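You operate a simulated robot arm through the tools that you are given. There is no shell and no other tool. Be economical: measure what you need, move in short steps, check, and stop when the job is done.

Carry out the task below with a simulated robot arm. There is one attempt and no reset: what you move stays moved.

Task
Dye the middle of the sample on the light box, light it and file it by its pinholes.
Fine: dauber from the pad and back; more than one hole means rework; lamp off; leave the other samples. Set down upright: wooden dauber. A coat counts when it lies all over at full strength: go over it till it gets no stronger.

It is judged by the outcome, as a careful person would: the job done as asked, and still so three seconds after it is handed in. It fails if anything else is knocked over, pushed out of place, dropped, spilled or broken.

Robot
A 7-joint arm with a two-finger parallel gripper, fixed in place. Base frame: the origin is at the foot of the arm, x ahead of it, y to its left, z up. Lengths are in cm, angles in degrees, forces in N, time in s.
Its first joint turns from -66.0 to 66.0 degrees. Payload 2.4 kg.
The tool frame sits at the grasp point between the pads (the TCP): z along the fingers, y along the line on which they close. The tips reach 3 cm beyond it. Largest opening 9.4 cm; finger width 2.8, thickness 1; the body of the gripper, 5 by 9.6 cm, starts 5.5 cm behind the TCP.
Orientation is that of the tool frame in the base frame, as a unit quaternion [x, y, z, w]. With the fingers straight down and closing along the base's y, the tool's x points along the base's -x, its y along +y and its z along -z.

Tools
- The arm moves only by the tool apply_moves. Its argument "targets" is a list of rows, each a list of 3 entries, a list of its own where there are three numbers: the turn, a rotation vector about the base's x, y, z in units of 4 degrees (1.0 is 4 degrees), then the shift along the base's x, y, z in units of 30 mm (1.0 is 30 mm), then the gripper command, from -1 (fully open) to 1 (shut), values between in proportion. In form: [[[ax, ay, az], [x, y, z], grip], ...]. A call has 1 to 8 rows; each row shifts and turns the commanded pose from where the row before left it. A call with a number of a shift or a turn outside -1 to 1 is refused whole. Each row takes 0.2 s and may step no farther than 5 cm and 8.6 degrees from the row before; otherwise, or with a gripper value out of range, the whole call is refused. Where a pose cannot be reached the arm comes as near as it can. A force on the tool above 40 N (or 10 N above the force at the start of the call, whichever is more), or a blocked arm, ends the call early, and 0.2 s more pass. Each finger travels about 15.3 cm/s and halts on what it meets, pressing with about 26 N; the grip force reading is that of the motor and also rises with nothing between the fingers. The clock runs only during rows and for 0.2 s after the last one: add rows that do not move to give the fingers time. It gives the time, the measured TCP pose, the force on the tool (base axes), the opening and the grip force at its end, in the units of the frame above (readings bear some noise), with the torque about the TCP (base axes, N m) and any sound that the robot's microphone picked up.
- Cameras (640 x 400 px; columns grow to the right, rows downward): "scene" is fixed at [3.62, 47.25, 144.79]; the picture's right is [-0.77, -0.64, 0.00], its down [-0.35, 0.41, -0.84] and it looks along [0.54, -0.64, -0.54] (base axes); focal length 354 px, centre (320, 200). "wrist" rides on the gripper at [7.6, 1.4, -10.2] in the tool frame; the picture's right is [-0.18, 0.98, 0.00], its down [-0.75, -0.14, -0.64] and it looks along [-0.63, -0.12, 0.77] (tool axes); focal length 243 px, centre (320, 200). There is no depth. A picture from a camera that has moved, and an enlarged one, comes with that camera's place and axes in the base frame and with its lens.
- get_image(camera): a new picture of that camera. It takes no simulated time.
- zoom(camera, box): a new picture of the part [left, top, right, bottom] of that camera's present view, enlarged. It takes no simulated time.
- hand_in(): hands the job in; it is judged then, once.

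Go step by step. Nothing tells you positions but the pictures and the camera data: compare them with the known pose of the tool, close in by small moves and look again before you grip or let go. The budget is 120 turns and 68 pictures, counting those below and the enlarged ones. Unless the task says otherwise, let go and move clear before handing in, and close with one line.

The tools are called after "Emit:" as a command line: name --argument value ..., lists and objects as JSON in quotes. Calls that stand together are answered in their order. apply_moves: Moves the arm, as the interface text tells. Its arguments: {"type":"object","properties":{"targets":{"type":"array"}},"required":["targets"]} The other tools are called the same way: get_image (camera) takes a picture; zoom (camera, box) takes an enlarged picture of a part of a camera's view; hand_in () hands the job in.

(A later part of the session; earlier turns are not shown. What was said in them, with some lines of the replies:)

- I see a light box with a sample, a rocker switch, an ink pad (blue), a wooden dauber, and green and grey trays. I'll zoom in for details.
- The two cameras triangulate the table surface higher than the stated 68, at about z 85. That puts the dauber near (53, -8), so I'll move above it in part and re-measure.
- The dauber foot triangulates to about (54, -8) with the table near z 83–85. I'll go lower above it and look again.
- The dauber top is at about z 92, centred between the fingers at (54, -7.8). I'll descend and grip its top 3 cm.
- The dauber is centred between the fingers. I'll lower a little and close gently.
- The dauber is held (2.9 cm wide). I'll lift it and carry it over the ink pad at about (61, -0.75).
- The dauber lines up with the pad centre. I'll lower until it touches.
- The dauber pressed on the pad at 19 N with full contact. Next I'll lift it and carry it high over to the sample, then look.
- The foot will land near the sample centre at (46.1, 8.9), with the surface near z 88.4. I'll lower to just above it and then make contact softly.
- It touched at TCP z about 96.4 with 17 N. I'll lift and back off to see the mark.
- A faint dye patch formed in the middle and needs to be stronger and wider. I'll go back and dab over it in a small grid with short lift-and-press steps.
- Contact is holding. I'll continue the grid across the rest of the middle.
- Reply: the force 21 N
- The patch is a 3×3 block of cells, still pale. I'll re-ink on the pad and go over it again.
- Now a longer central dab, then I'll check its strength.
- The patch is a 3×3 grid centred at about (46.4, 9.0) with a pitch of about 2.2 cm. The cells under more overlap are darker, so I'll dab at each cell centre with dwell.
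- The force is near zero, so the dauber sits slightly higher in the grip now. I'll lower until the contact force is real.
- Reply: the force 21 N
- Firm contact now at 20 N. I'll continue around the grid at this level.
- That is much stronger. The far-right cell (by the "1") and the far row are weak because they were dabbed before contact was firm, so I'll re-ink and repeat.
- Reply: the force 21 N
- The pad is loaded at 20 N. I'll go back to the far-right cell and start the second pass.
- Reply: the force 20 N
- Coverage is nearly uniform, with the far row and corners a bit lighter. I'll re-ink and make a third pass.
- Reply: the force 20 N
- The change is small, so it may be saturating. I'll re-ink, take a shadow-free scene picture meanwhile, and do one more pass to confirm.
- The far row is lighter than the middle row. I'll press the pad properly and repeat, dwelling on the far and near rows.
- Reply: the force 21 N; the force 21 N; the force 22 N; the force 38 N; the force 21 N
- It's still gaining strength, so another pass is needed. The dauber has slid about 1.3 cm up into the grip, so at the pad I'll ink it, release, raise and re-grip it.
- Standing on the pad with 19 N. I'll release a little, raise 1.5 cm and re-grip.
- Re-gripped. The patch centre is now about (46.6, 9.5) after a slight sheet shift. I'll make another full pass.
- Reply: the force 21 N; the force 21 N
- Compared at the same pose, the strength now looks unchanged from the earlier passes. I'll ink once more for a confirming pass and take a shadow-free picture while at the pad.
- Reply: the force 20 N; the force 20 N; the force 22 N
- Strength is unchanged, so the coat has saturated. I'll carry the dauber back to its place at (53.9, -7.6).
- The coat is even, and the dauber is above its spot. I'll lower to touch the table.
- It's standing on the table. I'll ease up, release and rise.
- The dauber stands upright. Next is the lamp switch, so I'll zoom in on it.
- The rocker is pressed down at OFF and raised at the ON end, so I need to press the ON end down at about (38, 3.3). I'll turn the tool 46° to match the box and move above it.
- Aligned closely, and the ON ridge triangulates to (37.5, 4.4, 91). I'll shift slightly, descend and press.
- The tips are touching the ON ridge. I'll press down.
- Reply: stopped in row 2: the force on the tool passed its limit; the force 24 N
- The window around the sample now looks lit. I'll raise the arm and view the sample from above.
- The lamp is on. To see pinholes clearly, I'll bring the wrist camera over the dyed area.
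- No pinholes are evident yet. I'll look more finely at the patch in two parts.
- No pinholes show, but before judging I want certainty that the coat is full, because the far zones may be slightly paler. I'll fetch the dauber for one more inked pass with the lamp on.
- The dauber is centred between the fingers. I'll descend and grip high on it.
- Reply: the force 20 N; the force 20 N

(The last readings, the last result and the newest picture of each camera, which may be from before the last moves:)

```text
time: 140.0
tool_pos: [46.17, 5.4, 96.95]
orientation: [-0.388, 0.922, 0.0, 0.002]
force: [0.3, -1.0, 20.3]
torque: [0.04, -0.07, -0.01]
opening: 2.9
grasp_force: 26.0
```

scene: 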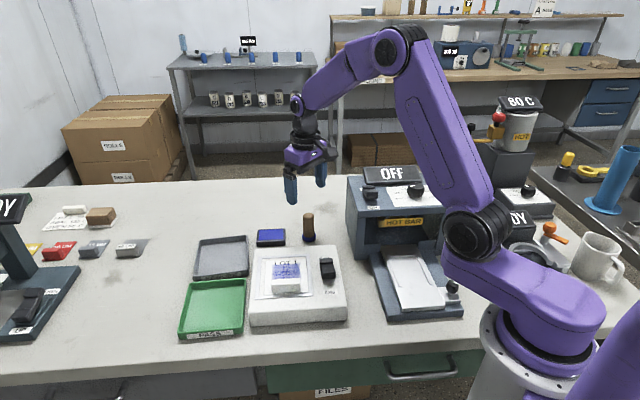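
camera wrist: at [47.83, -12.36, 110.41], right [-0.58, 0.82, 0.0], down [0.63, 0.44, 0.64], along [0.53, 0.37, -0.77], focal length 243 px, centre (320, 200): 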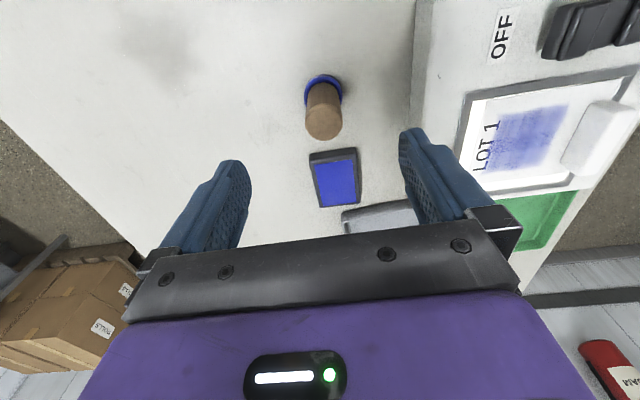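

Emit:
apply_moves --targets '[[[0, 0, 0], [0.25, 0.27, 0.12], 1], [[0, 0, 0], [0.25, 0.27, -0.12], 1], [[0, 0, 0], [0, 0, -0.01], 1], [[0, 0, 0], [0, 0, 0], 1], [[0, 0, 0], [0.25, 0.27, 0.12], 1], [[0, 0, 0], [0.25, 0.27, -0.12], 1], [[0, 0, 0], [0, 0, -0.01], 1], [[0, 0, 0], [0, 0, 0], 1]]'

Emit:
apply_moves --targets '[[[0, 0, 0], [-0.26, 0.25, 0.12], 1], [[0, 0, 0], [-0.26, 0.25, -0.12], 1], [[0, 0, 0], [0, 0, -0.01], 1], [[0, 0, 0], [0, 0, 0], 1], [[0, 0, 0], [-0.25, -0.26, 0.12], 1], [[0, 0, 0], [-0.25, -0.26, -0.12], 1], [[0, 0, 0], [0, 0, -0.01], 1], [[0, 0, 0], [0, 0, 0], 1]]'

Emit:
apply_moves --targets '[[[0, 0, 0], [-0.25, -0.26, 0.12], 1], [[0, 0, 0], [-0.25, -0.26, -0.12], 1], [[0, 0, 0], [0, 0, -0.01], 1], [[0, 0, 0], [0, 0, 0], 1], [[0, 0, 0], [-0.22, 0.21, 0.12], 1], [[0, 0, 0], [-0.22, 0.21, -0.12], 1], [[0, 0, 0], [0, 0, -0.01], 1], [[0, 0, 0], [0, 0, 0], 1]]'

Emit:
apply_moves --targets '[[[0, 0, 0], [0.25, 0.26, 0.12], 1], [[0, 0, 0], [0.25, 0.26, -0.12], 1], [[0, 0, 0], [0, 0, -0.01], 1], [[0, 0, 0], [0, 0, 0], 1], [[0, 0, 0], [0.25, 0.26, 0.12], 1], [[0, 0, 0], [0.25, 0.26, -0.12], 1], [[0, 0, 0], [0, 0, -0.02], 1], [[0, 0, 0], [0, 0, 0], 1]]'

Emit:
apply_moves --targets '[[[0, 0, 0], [0, 0, 1], 1], [[0, 0, 0], [0, 0, 0.8], 1], [[0, 0, 0], [0.7, -0.8, 0], 1], [[0, 0, 0], [0.7, -0.8, 0], 1], [[0, 0, 0], [0.7, -0.8, 0], 1], [[0, 0, 0], [0.7, -0.8, 0], 1], [[0, 0, 0], [0, 0, 0], 1]]'

Emit:
zoom --camera "scene" --box '[250, 240, 350, 300]'

```text
time: 141.8
tool_pos: [49.14, 8.86, 97.0]
orientation: [-0.388, 0.922, 0.0, 0.002]
force: [-2.4, -3.0, 19.5]
torque: [0.01, 0.09, 0.0]
opening: 2.94
grasp_force: 26.0
```

```text
time: 143.6
tool_pos: [46.12, 8.59, 96.84]
orientation: [-0.389, 0.921, 0.0, 0.0]
force: [2.1, 7.2, 17.6]
torque: [0.37, -0.09, 0.0]
opening: 2.95
grasp_force: 26.2
```

```text
time: 145.4
tool_pos: [43.05, 8.5, 96.83]
orientation: [-0.388, 0.922, 0.0, 0.0]
force: [-0.1, 0.9, 1.5]
torque: [-0.05, 0.04, -0.02]
opening: 2.91
grasp_force: 26.1
```

```text
time: 147.2
tool_pos: [46.21, 11.77, 96.61]
orientation: [-0.388, 0.922, 0.0, 0.0]
force: [-1.9, 0.2, 6.3]
torque: [0.05, 0.14, 0.02]
opening: 2.91
grasp_force: 26.6
```

```text
time: 148.8
tool_pos: [54.91, 1.81, 102.01]
orientation: [-0.389, 0.921, 0.0, -0.001]
force: [0.3, -0.1, -0.6]
torque: [-0.02, -0.01, -0.01]
opening: 2.94
grasp_force: 26.2
```

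```text
6.40 times, centred on (300, 270) of scene
camera zoom: at [3.62, 47.25, 144.79], right [-0.77, -0.64, 0.0], down [-0.35, 0.41, -0.84], along [0.54, -0.64, -0.54], focal length 2265 px, centre (448, -248)
```

zoom: 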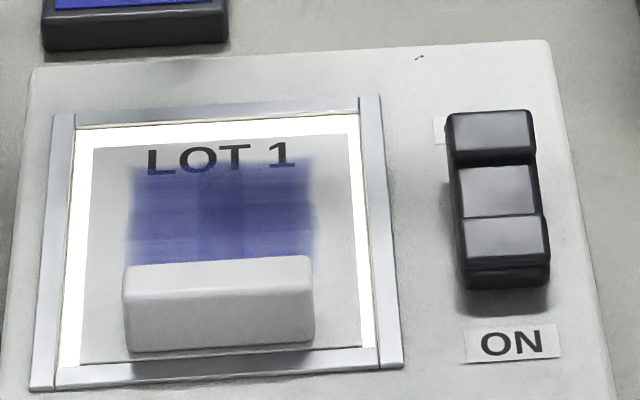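

The gripper shadows the patch here. I'll put the dauber back, then compare from the same pose as before.

Emit:
apply_moves --targets '[[[0, 0, 0], [-0.08, -0.785, 0], 1], [[0, 0, 0], [-0.08, -0.785, 0], 1], [[0, 0, 0], [-0.08, -0.785, 0], 1], [[0, 0, 0], [-0.08, -0.785, 0], 1], [[0, 0, 0], [0, 0, -1], 1], [[0, 0, 0], [0, 0, -1], 1], [[0, 0, 0], [0, 0, -0.95], 1], [[0, 0, 0], [0, 0, -0.15], 1]]'

Emit:
apply_moves --targets '[[[0, 0, 0], [0, 0, -0.06], 1], [[0, 0, 0], [0, 0, 0], 1], [[0, 0, 0], [0, 0, 0], 1]]'

```text
time: 150.6
tool_pos: [53.51, -7.28, 92.51]
orientation: [-0.389, 0.921, 0.001, 0.0]
force: [0.6, 0.0, -0.4]
torque: [0.02, 0.04, 0.01]
opening: 2.91
grasp_force: 26.0
```

```text
time: 151.4
tool_pos: [53.6, -7.32, 92.43]
orientation: [-0.389, 0.921, 0.0, 0.0]
force: [0.7, 0.1, 0.0]
torque: [-0.04, 0.03, -0.03]
opening: 2.93
grasp_force: 25.8
```

Emit:
apply_moves --targets '[[[0, 0, 0], [0.08, -0.08, -0.08], 1], [[0, 0, 0], [0, 0, 0], 1], [[0, 0, 0], [0, 0, 0], 1]]'

```text
time: 152.2
tool_pos: [53.84, -7.74, 92.26]
orientation: [-0.388, 0.921, 0.0, 0.001]
force: [0.5, 0.4, -0.6]
torque: [0.01, 0.0, 0.01]
opening: 2.91
grasp_force: 25.5
```

Emit:
apply_moves --targets '[[[0, 0, 0], [0, 0, -0.06], 1], [[0, 0, 0], [0, 0, 0], 1], [[0, 0, 0], [0, 0, 0], 1]]'

```text
time: 153.0
tool_pos: [53.74, -7.7, 92.07]
orientation: [-0.389, 0.921, 0.0, 0.0]
force: [0.2, -0.4, -0.6]
torque: [0.0, 0.03, 0.0]
opening: 2.91
grasp_force: 26.4
```

Emit:
apply_moves --targets '[[[0, 0, 0], [0, 0, -0.05], 1], [[0, 0, 0], [0, 0, 0], 1], [[0, 0, 0], [0, 0, 0], 1]]'

```text
time: 153.8
tool_pos: [53.73, -7.59, 91.96]
orientation: [-0.388, 0.921, 0.001, 0.0]
force: [-0.8, 0.3, -0.4]
torque: [-0.03, -0.03, -0.03]
opening: 2.91
grasp_force: 26.0
```

Emit:
apply_moves --targets '[[[0, 0, 0], [0, 0, -0.05], 1], [[0, 0, 0], [0, 0, 0], 1], [[0, 0, 0], [0, 0, 0], 1]]'

```text
time: 154.6
tool_pos: [53.95, -7.63, 91.89]
orientation: [-0.388, 0.922, -0.001, 0.001]
force: [-4.6, -2.0, 19.6]
torque: [-0.01, 0.18, -0.01]
opening: 2.94
grasp_force: 26.0
```

Contact made. I'll release, rise, and return to the viewing pose.

Emit:
apply_moves --targets '[[[0, 0, 0], [0, 0, 0.03], 1], [[0, 0, 0], [0, 0, 0], 0.25], [[0, 0, 0], [0, 0, 0], 0], [[0, 0, 0], [0, 0, 0], -0.5], [[0, 0, 0], [0, 0, 0.5], -0.5], [[0, 0, 0], [0, 0, 1], -0.5], [[0, 0, 0], [0, 0, 1], -0.5], [[0, 0, 0], [0, 0, 0.3], 0]]'

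Emit:
apply_moves --targets '[[[0, 0, 0], [-0.25, 0.93, 0], 0.3], [[0, 0, 0], [-0.25, 0.93, 0], 0.6], [[0, 0, 0], [-0.25, 0.93, 0], 1], [[0, 0, 0], [-0.25, 0.93, -0.1], 1], [[0, 0, 0], [-0.25, 0.93, -0.1], 1], [[0, 0, 0], [-0.25, 0.93, 0], 1], [[0, 0, 0], [-0.23, 0.92, 0], 1], [[0, 0, 0], [0, 0, 0], 1]]'

Emit:
zoom --camera "wrist" --box '[230, 0, 410, 140]'

Emit:
zoom --camera "scene" --box '[265, 255, 305, 282]'

```text
time: 156.4
tool_pos: [53.81, -7.67, 100.17]
orientation: [-0.388, 0.922, 0.001, -0.001]
force: [-0.1, 0.5, 0.3]
torque: [-0.01, 0.02, 0.0]
opening: 4.7
grasp_force: 0.1
```

```text
time: 158.2
tool_pos: [48.61, 11.91, 99.99]
orientation: [-0.388, 0.922, 0.0, 0.0]
force: [-0.3, 0.0, 0.1]
torque: [0.02, 0.01, 0.01]
opening: 0.0
grasp_force: 25.6
```

```text
2.86 times, centred on (320, 70) of wrist
camera zoom: at [42.36, 7.35, 110.16], right [-0.57, 0.82, 0.0], down [0.63, 0.44, 0.64], along [0.53, 0.37, -0.77], focal length 693 px, centre (320, 571)
```

zoom: 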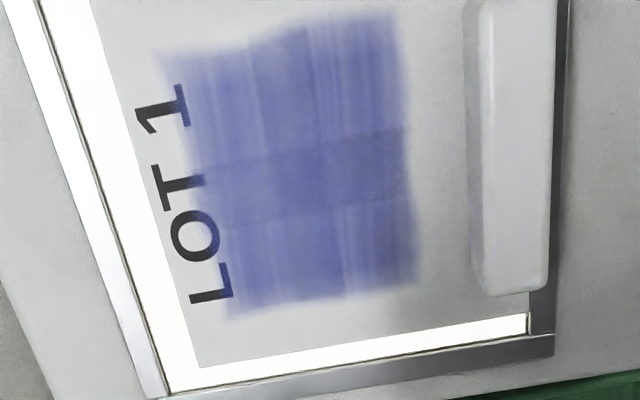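

```text
14.81 times, centred on (285, 268) of scene
camera zoom: at [3.62, 47.25, 144.79], right [-0.77, -0.64, 0.0], down [-0.35, 0.41, -0.84], along [0.54, -0.64, -0.54], focal length 5244 px, centre (838, -815)
```

zoom: 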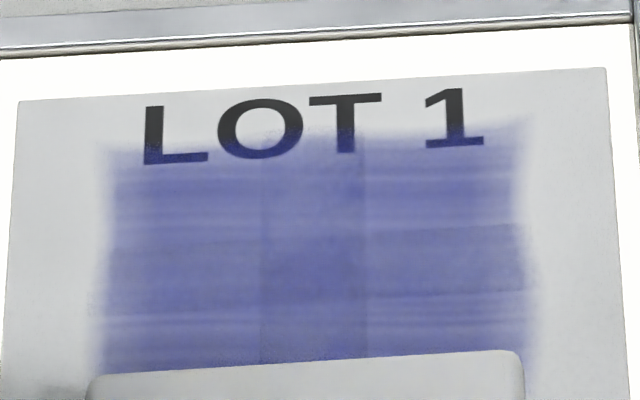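

The strength is unchanged, so the coat is saturated. One fine look again for pinholes.

Emit:
zoom --camera "wrist" --box '[268, 0, 368, 62]'

Emit:
zoom --camera "wrist" --box '[278, 52, 378, 114]'

```text
6.40 times, centred on (318, 31) of wrist
camera zoom: at [42.36, 7.35, 110.16], right [-0.57, 0.82, 0.0], down [0.63, 0.44, 0.64], along [0.53, 0.37, -0.77], focal length 1553 px, centre (333, 1282)
```

zoom: 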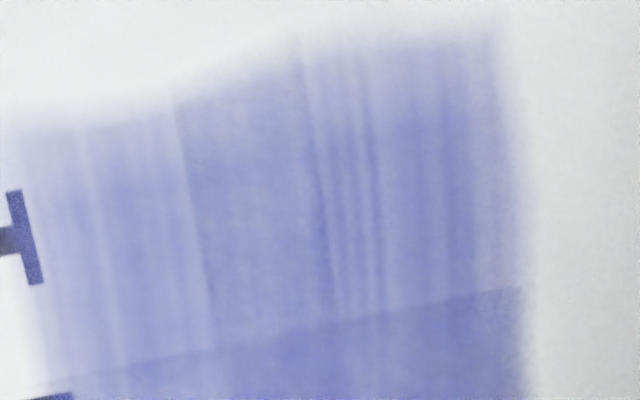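

```text
6.40 times, centred on (328, 83) of wrist
camera zoom: at [42.36, 7.35, 110.16], right [-0.57, 0.82, 0.0], down [0.63, 0.44, 0.64], along [0.53, 0.37, -0.77], focal length 1553 px, centre (269, 949)
```

zoom: 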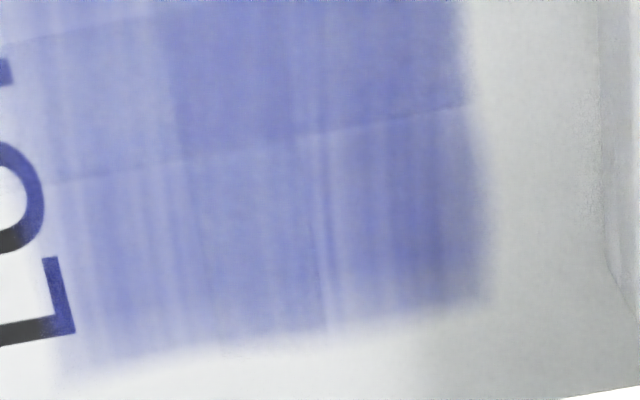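

There are no pinholes, so the sample passes. Next I'll turn the lamp off by pressing the OFF end at about (40.5, 1.4).

Emit:
apply_moves --targets '[[[0, 0, 0], [-0.675, -0.875, 0], 1], [[0, 0, 0], [-0.675, -0.875, 0], 1], [[0, 0, 0], [-0.675, -0.875, 0], 1], [[0, 0, 0], [-0.675, -0.875, 0], 1], [[0, 0, 0], [0, 0, -0.8], 1], [[0, 0, 0], [0, 0, -0.5], 1], [[0, 0, 0], [0, 0, -0.2], 1], [[0, 0, 0], [0, 0, 0], 1]]'

Emit:
zoom --camera "scene" --box '[280, 210, 380, 300]'

```text
time: 160.0
tool_pos: [40.44, 1.61, 95.18]
orientation: [-0.388, 0.922, 0.0, 0.0]
force: [2.1, -2.2, 2.4]
torque: [-0.1, -0.04, 0.0]
opening: 0.03
grasp_force: 26.2
```

```text
4.44 times, centred on (330, 255) of scene
camera zoom: at [3.62, 47.25, 144.79], right [-0.77, -0.64, 0.0], down [-0.35, 0.41, -0.84], along [0.54, -0.64, -0.54], focal length 1573 px, centre (276, -44)
```

zoom: 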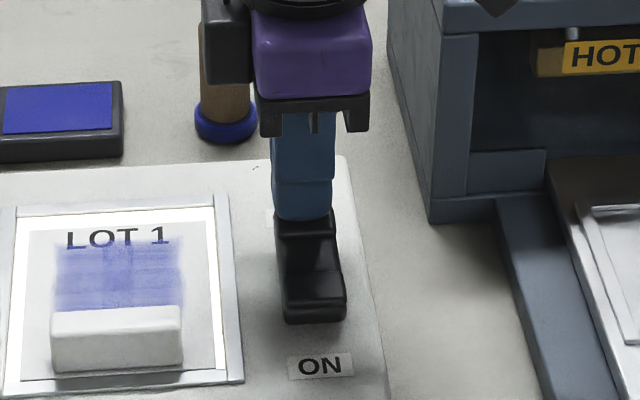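

Emit:
apply_moves --targets '[[[0, 0, 0], [0.05, -0.05, -0.1], 1], [[0, 0, 0], [0, 0, -0.12], 1], [[0, 0, 0], [0, 0, 0], 1]]'

Emit:
zoom --camera "scene" --box '[240, 200, 380, 310]'

```text
time: 160.8
tool_pos: [40.77, 1.23, 94.55]
orientation: [-0.389, 0.921, 0.0, 0.0]
force: [0.4, 0.1, 0.3]
torque: [0.01, -0.01, 0.01]
opening: 0.0
grasp_force: 26.5
```

```text
3.64 times, centred on (310, 255) of scene
camera zoom: at [3.62, 47.25, 144.79], right [-0.77, -0.64, 0.0], down [-0.35, 0.41, -0.84], along [0.54, -0.64, -0.54], focal length 1287 px, centre (356, 0)
```

zoom: 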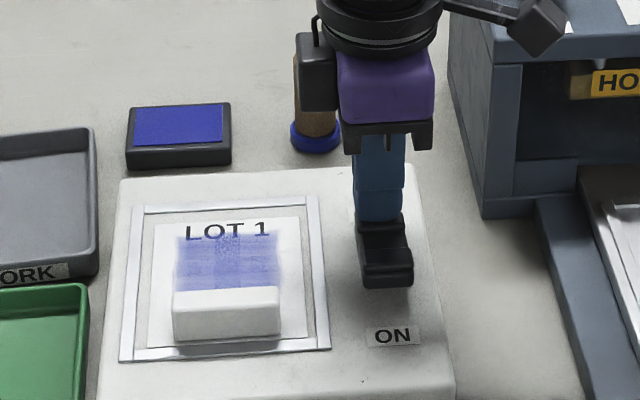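

The lamp is off. The handle top is near (42.2, 12.6, 92), so I'll rise, move above it with the fingers open, and check.

Emit:
apply_moves --targets '[[[0, 0, 0], [0, 0, 1], 1], [[0, 0, 0], [0, 0, 0.9], 1], [[0, 0, 0], [0.12, 0.94, 0], 0.5], [[0, 0, 0], [0.12, 0.94, 0], 0], [[0, 0, 0], [0.12, 0.94, 0], -0.3], [[0, 0, 0], [0.12, 0.95, 0], -0.4], [[0, 0, 0], [0, 0, 0], -0.4]]'

Emit:
get_image --camera "wrist"

Emit:
zoom --camera "scene" --box '[220, 200, 360, 310]'

```text
time: 162.4
tool_pos: [41.76, 12.54, 100.46]
orientation: [-0.388, 0.922, 0.0, -0.001]
force: [0.9, -0.7, 0.0]
torque: [-0.02, -0.02, -0.01]
opening: 6.6
grasp_force: 0.1
```

```text
8 pictures are left
camera wrist: at [35.49, 8.0, 110.79], right [-0.57, 0.82, 0.0], down [0.63, 0.44, 0.64], along [0.53, 0.37, -0.77], focal length 243 px, centre (320, 200)
```

wrist: 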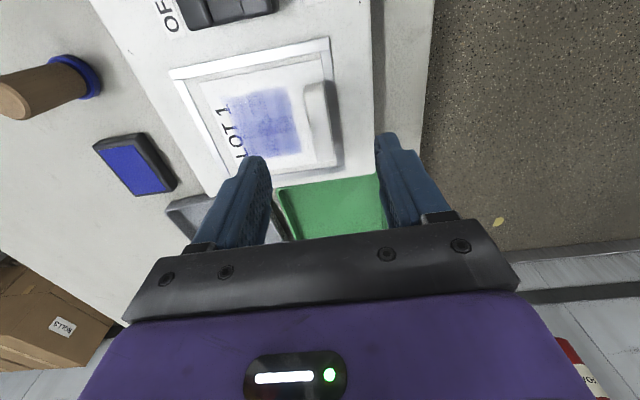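

```text
3.64 times, centred on (290, 255) of scene
camera zoom: at [3.62, 47.25, 144.79], right [-0.77, -0.64, 0.0], down [-0.35, 0.41, -0.84], along [0.54, -0.64, -0.54], focal length 1287 px, centre (429, 0)
```

zoom: 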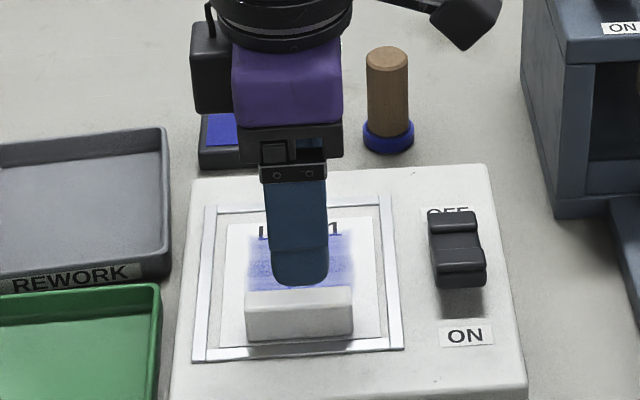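

The handle is centred under the TCP. I'll descend and grip it.

Emit:
apply_moves --targets '[[[0, 0, 0], [0, 0, -1], -0.4], [[0, 0, 0], [0, 0, -0.9], -0.4], [[0, 0, 0], [0, 0, -0.6], -0.4], [[0, 0, 0], [0, 0, -0.1], -0.4], [[0, 0, 0], [0, 0, 0], 0.3], [[0, 0, 0], [0, 0, 0], 1], [[0, 0, 0], [0, 0, 0], 1], [[0, 0, 0], [0, 0, 0], 1]]'

Emit:
zoom --camera "scene" --box '[220, 200, 360, 310]'

```text
time: 163.4
tool_pos: [42.26, 12.32, 92.82]
orientation: [-0.388, 0.922, -0.001, 0.002]
force: [-5.3, -2.3, 17.5]
torque: [-0.54, -0.27, -0.22]
opening: 6.43
grasp_force: 0.0
stopped in row 4: the force on the tool passed its limit (the readings are from after the stop); the commanded pose is now the measured one
```

```text
3.64 times, centred on (290, 255) of scene
camera zoom: at [3.58, 47.24, 144.8], right [-0.77, -0.64, 0.0], down [-0.35, 0.41, -0.84], along [0.54, -0.64, -0.54], focal length 1287 px, centre (429, 0)
```

zoom: 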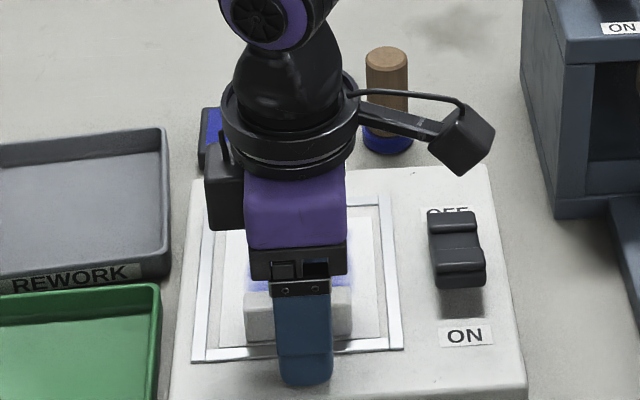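

A fingertip touched the frame at tip height 89.8. I'll raise 4 mm and close on the handle from there.

Emit:
apply_moves --targets '[[[0, 0, 0], [0, 0, 0.15], -0.4], [[0, 0, 0], [0, 0, 0], 0], [[0, 0, 0], [0, 0, 0], 0.3], [[0, 0, 0], [0, 0, 0], 0.6], [[0, 0, 0], [0, 0, 0], 1], [[0, 0, 0], [0, 0, 0], 1]]'

```text
time: 164.8
tool_pos: [42.1, 12.53, 93.16]
orientation: [-0.388, 0.922, 0.0, 0.002]
force: [-0.2, 0.2, 0.7]
torque: [0.0, 0.05, -0.01]
opening: 1.48
grasp_force: 25.5
```

The handle is gripped (1.5 cm). I'll lift and check that the sample comes with it.

Emit:
apply_moves --targets '[[[0, 0, 0], [0, 0, 0.3], 1], [[0, 0, 0], [0, 0, 0.5], 1], [[0, 0, 0], [0, 0, 0.7], 1], [[0, 0, 0], [0, 0, 0.5], 1], [[0, 0, 0], [0, 0, 0], 1]]'

Emit:
zoom --camera "scene" --box '[170, 190, 350, 340]'

```text
time: 166.0
tool_pos: [41.93, 12.37, 99.26]
orientation: [-0.388, 0.922, 0.0, 0.001]
force: [-0.9, 0.2, 0.8]
torque: [0.01, 0.02, -0.02]
opening: 1.52
grasp_force: 26.2
```

```text
2.67 times, centred on (260, 265) of scene
camera zoom: at [3.62, 47.25, 144.79], right [-0.77, -0.64, 0.0], down [-0.35, 0.41, -0.84], along [0.54, -0.64, -0.54], focal length 944 px, centre (480, 27)
```

zoom: 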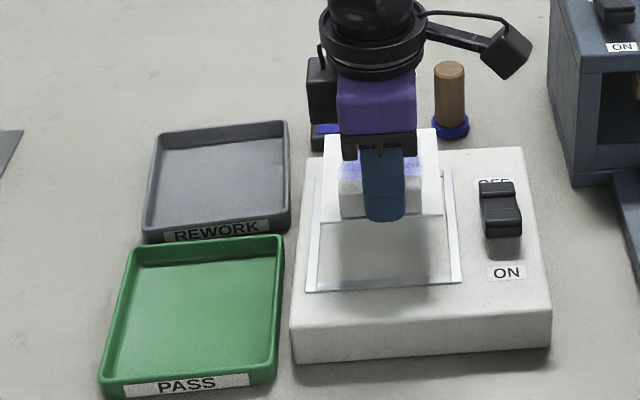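

The sample hangs level from the gripper. I'll carry it over the PASS tray.

Emit:
apply_moves --targets '[[[0, 0, 0], [0.52, 0.875, 0], 1], [[0, 0, 0], [0.52, 0.875, 0], 1], [[0, 0, 0], [0.52, 0.875, 0], 1], [[0, 0, 0], [0.52, 0.875, 0], 1], [[0, 0, 0], [0.52, 0.875, 0], 1], [[0, 0, 0], [0, 0, -0.7], 1], [[0, 0, 0], [0, 0, -0.6], 1], [[0, 0, 0], [0, 0, 0], 1]]'

Emit:
zoom --camera "scene" --box '[150, 190, 330, 340]'

```text
time: 167.8
tool_pos: [50.04, 25.39, 95.31]
orientation: [-0.388, 0.921, 0.0, 0.002]
force: [-0.2, 0.1, -0.3]
torque: [-0.02, 0.04, -0.02]
opening: 1.53
grasp_force: 25.7
```

```text
2.67 times, centred on (240, 265) of scene
camera zoom: at [3.62, 47.25, 144.79], right [-0.77, -0.64, 0.0], down [-0.35, 0.41, -0.84], along [0.54, -0.64, -0.54], focal length 944 px, centre (533, 27)
```

zoom: 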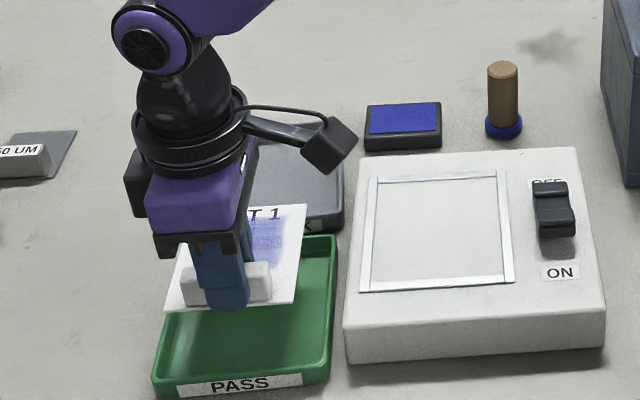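

It needs about 0.9 cm to the right to be centred in the tray. I'll correct that and lower.

Emit:
apply_moves --targets '[[[0, 0, 0], [-0.21, -0.22, 0], 1], [[0, 0, 0], [0, 0, -0.7], 1], [[0, 0, 0], [0, 0, -0.5], 1], [[0, 0, 0], [0, 0, 0], 1]]'

Emit:
zoom --camera "scene" --box '[150, 200, 310, 340]'

```text
time: 168.8
tool_pos: [49.28, 24.87, 91.46]
orientation: [-0.388, 0.922, 0.0, 0.002]
force: [0.0, 0.5, 0.8]
torque: [0.0, -0.02, -0.02]
opening: 1.5
grasp_force: 25.9
```

```text
2.86 times, centred on (230, 270) of scene
camera zoom: at [3.62, 47.25, 144.79], right [-0.77, -0.64, 0.0], down [-0.35, 0.41, -0.84], along [0.54, -0.64, -0.54], focal length 1011 px, centre (577, 0)
```

zoom: 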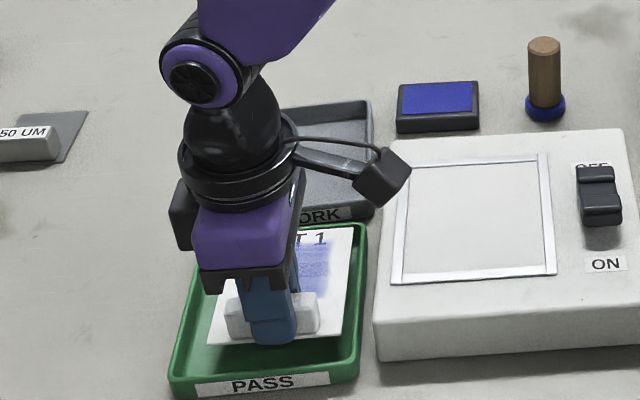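

The sample is well within the tray. I'll lower until it touches.

Emit:
apply_moves --targets '[[[0, 0, 0], [0, 0, -0.35], 1], [[0, 0, 0], [0, 0, -0.12], 1], [[0, 0, 0], [0, 0, -0.06], 1], [[0, 0, 0], [0, 0, 0], 1]]'

```text
time: 169.8
tool_pos: [49.14, 24.75, 90.05]
orientation: [-0.389, 0.921, 0.0, 0.002]
force: [-0.4, 0.3, -0.6]
torque: [-0.01, 0.02, 0.01]
opening: 1.48
grasp_force: 26.1
```

Emit:
apply_moves --targets '[[[0, 0, 0], [0, 0, -0.06], 1], [[0, 0, 0], [0, 0, -0.06], 1], [[0, 0, 0], [0, 0, 0], 1]]'

```text
time: 170.6
tool_pos: [49.19, 24.69, 89.61]
orientation: [-0.388, 0.922, 0.0, 0.002]
force: [-0.3, -0.7, 0.7]
torque: [0.03, -0.01, 0.01]
opening: 1.47
grasp_force: 25.7
```

Emit:
apply_moves --targets '[[[0, 0, 0], [0, 0, -0.05], 1], [[0, 0, 0], [0, 0, -0.05], 1], [[0, 0, 0], [0, 0, 0], 1]]'

```text
time: 171.4
tool_pos: [49.2, 24.76, 89.35]
orientation: [-0.388, 0.922, 0.001, 0.003]
force: [0.8, -0.4, -0.3]
torque: [0.02, -0.01, -0.02]
opening: 1.48
grasp_force: 26.0
```

Emit:
apply_moves --targets '[[[0, 0, 0], [0, 0, -0.04], 1], [[0, 0, 0], [0, 0, -0.04], 1], [[0, 0, 0], [0, 0, 0], 1]]'

```text
time: 172.2
tool_pos: [49.26, 24.67, 89.1]
orientation: [-0.388, 0.922, 0.0, 0.002]
force: [0.0, -0.9, -1.0]
torque: [0.02, -0.03, 0.0]
opening: 1.5
grasp_force: 26.4
```

Emit:
apply_moves --targets '[[[0, 0, 0], [0, 0, -0.04], 1], [[0, 0, 0], [0, 0, -0.04], 1], [[0, 0, 0], [0, 0, 0], 1]]'

Emit:
zoom --camera "scene" --box '[175, 245, 265, 345]'

```text
time: 173.0
tool_pos: [49.27, 24.75, 88.98]
orientation: [-0.388, 0.922, 0.0, 0.003]
force: [-1.6, -2.5, 14.9]
torque: [-0.18, 0.16, 0.01]
opening: 1.5
grasp_force: 26.2
```

```text
4.00 times, centred on (220, 295) of scene
camera zoom: at [3.59, 47.24, 144.8], right [-0.77, -0.64, 0.0], down [-0.35, 0.41, -0.84], along [0.54, -0.64, -0.54], focal length 1416 px, centre (720, -180)
```

zoom: 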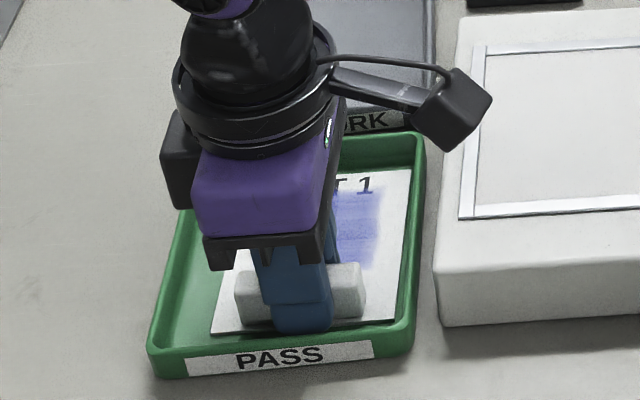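

The sample rests in the PASS tray. I'll open just enough, rise straight up and clear.

Emit:
apply_moves --targets '[[[0, 0, 0], [0, 0, 0.03], 1], [[0, 0, 0], [0, 0, 0], 0.6], [[0, 0, 0], [0, 0, 0], 0.52], [[0, 0, 0], [0, 0, 0.3], 0.52], [[0, 0, 0], [0, 0, 0.7], 0.52], [[0, 0, 0], [0, 0, 1], 0.3], [[0, 0, 0], [0, 0, 1], 0], [[0, 0, 0], [0, 0, 1], -0.5]]'

Emit:
apply_moves --targets '[[[0, 0, 0], [-0.4, -0.9, 0.5], -0.5], [[0, 0, 0], [-0.4, -0.9, 0.5], -0.5], [[0, 0, 0], [-0.4, -0.9, 0.3], -0.5], [[0, 0, 0], [-0.4, -0.9, 0], -0.5], [[0, 0, 0], [-0.4, -0.9, 0], -0.5], [[0, 0, 0], [0, 0, 0], -0.5]]'

Emit:
get_image --camera "scene"

Emit:
zoom --camera "scene" --box '[170, 200, 360, 345]'

```text
time: 174.8
tool_pos: [49.37, 24.69, 100.89]
orientation: [-0.388, 0.922, 0.0, 0.002]
force: [0.2, 0.1, -0.2]
torque: [0.01, 0.02, 0.01]
opening: 7.05
grasp_force: 0.1
```

```text
time: 176.2
tool_pos: [43.15, 11.14, 104.93]
orientation: [-0.388, 0.922, 0.0, 0.002]
force: [0.3, -0.2, 0.8]
torque: [-0.02, 0.0, 0.02]
opening: 7.05
grasp_force: 0.1
```

```text
1 pictures are left
```

scene: 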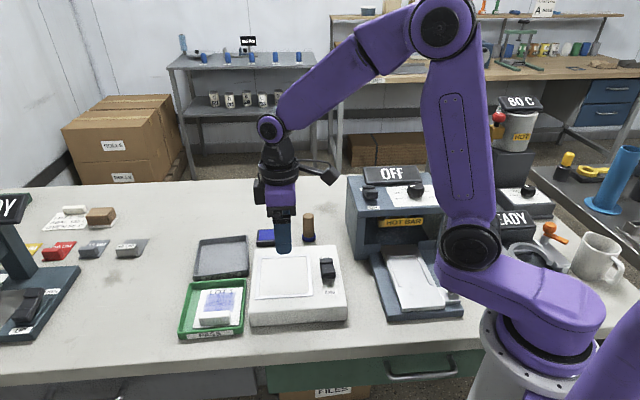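

```text
2.76 times, centred on (265, 272) of scene
camera zoom: at [3.62, 47.25, 144.79], right [-0.77, -0.64, 0.0], down [-0.35, 0.41, -0.84], along [0.54, -0.64, -0.54], focal length 976 px, centre (472, 0)
```

zoom: 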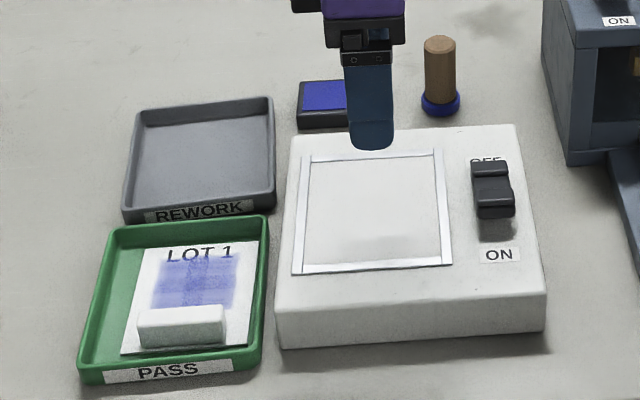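

The sample lies flat in the PASS tray, the lamp is off, the dauber stands upright in its place and the arm is clear, so I'm handing in.

Emit:
hand_in

```text
The job is handed in.
```

I dyed the middle of the LOT 1 sample until further passes made it no stronger, then lit it. I saw no pinholes, so I filed it in the PASS tray. The lamp is off and the dauber is back upright beside the pad.
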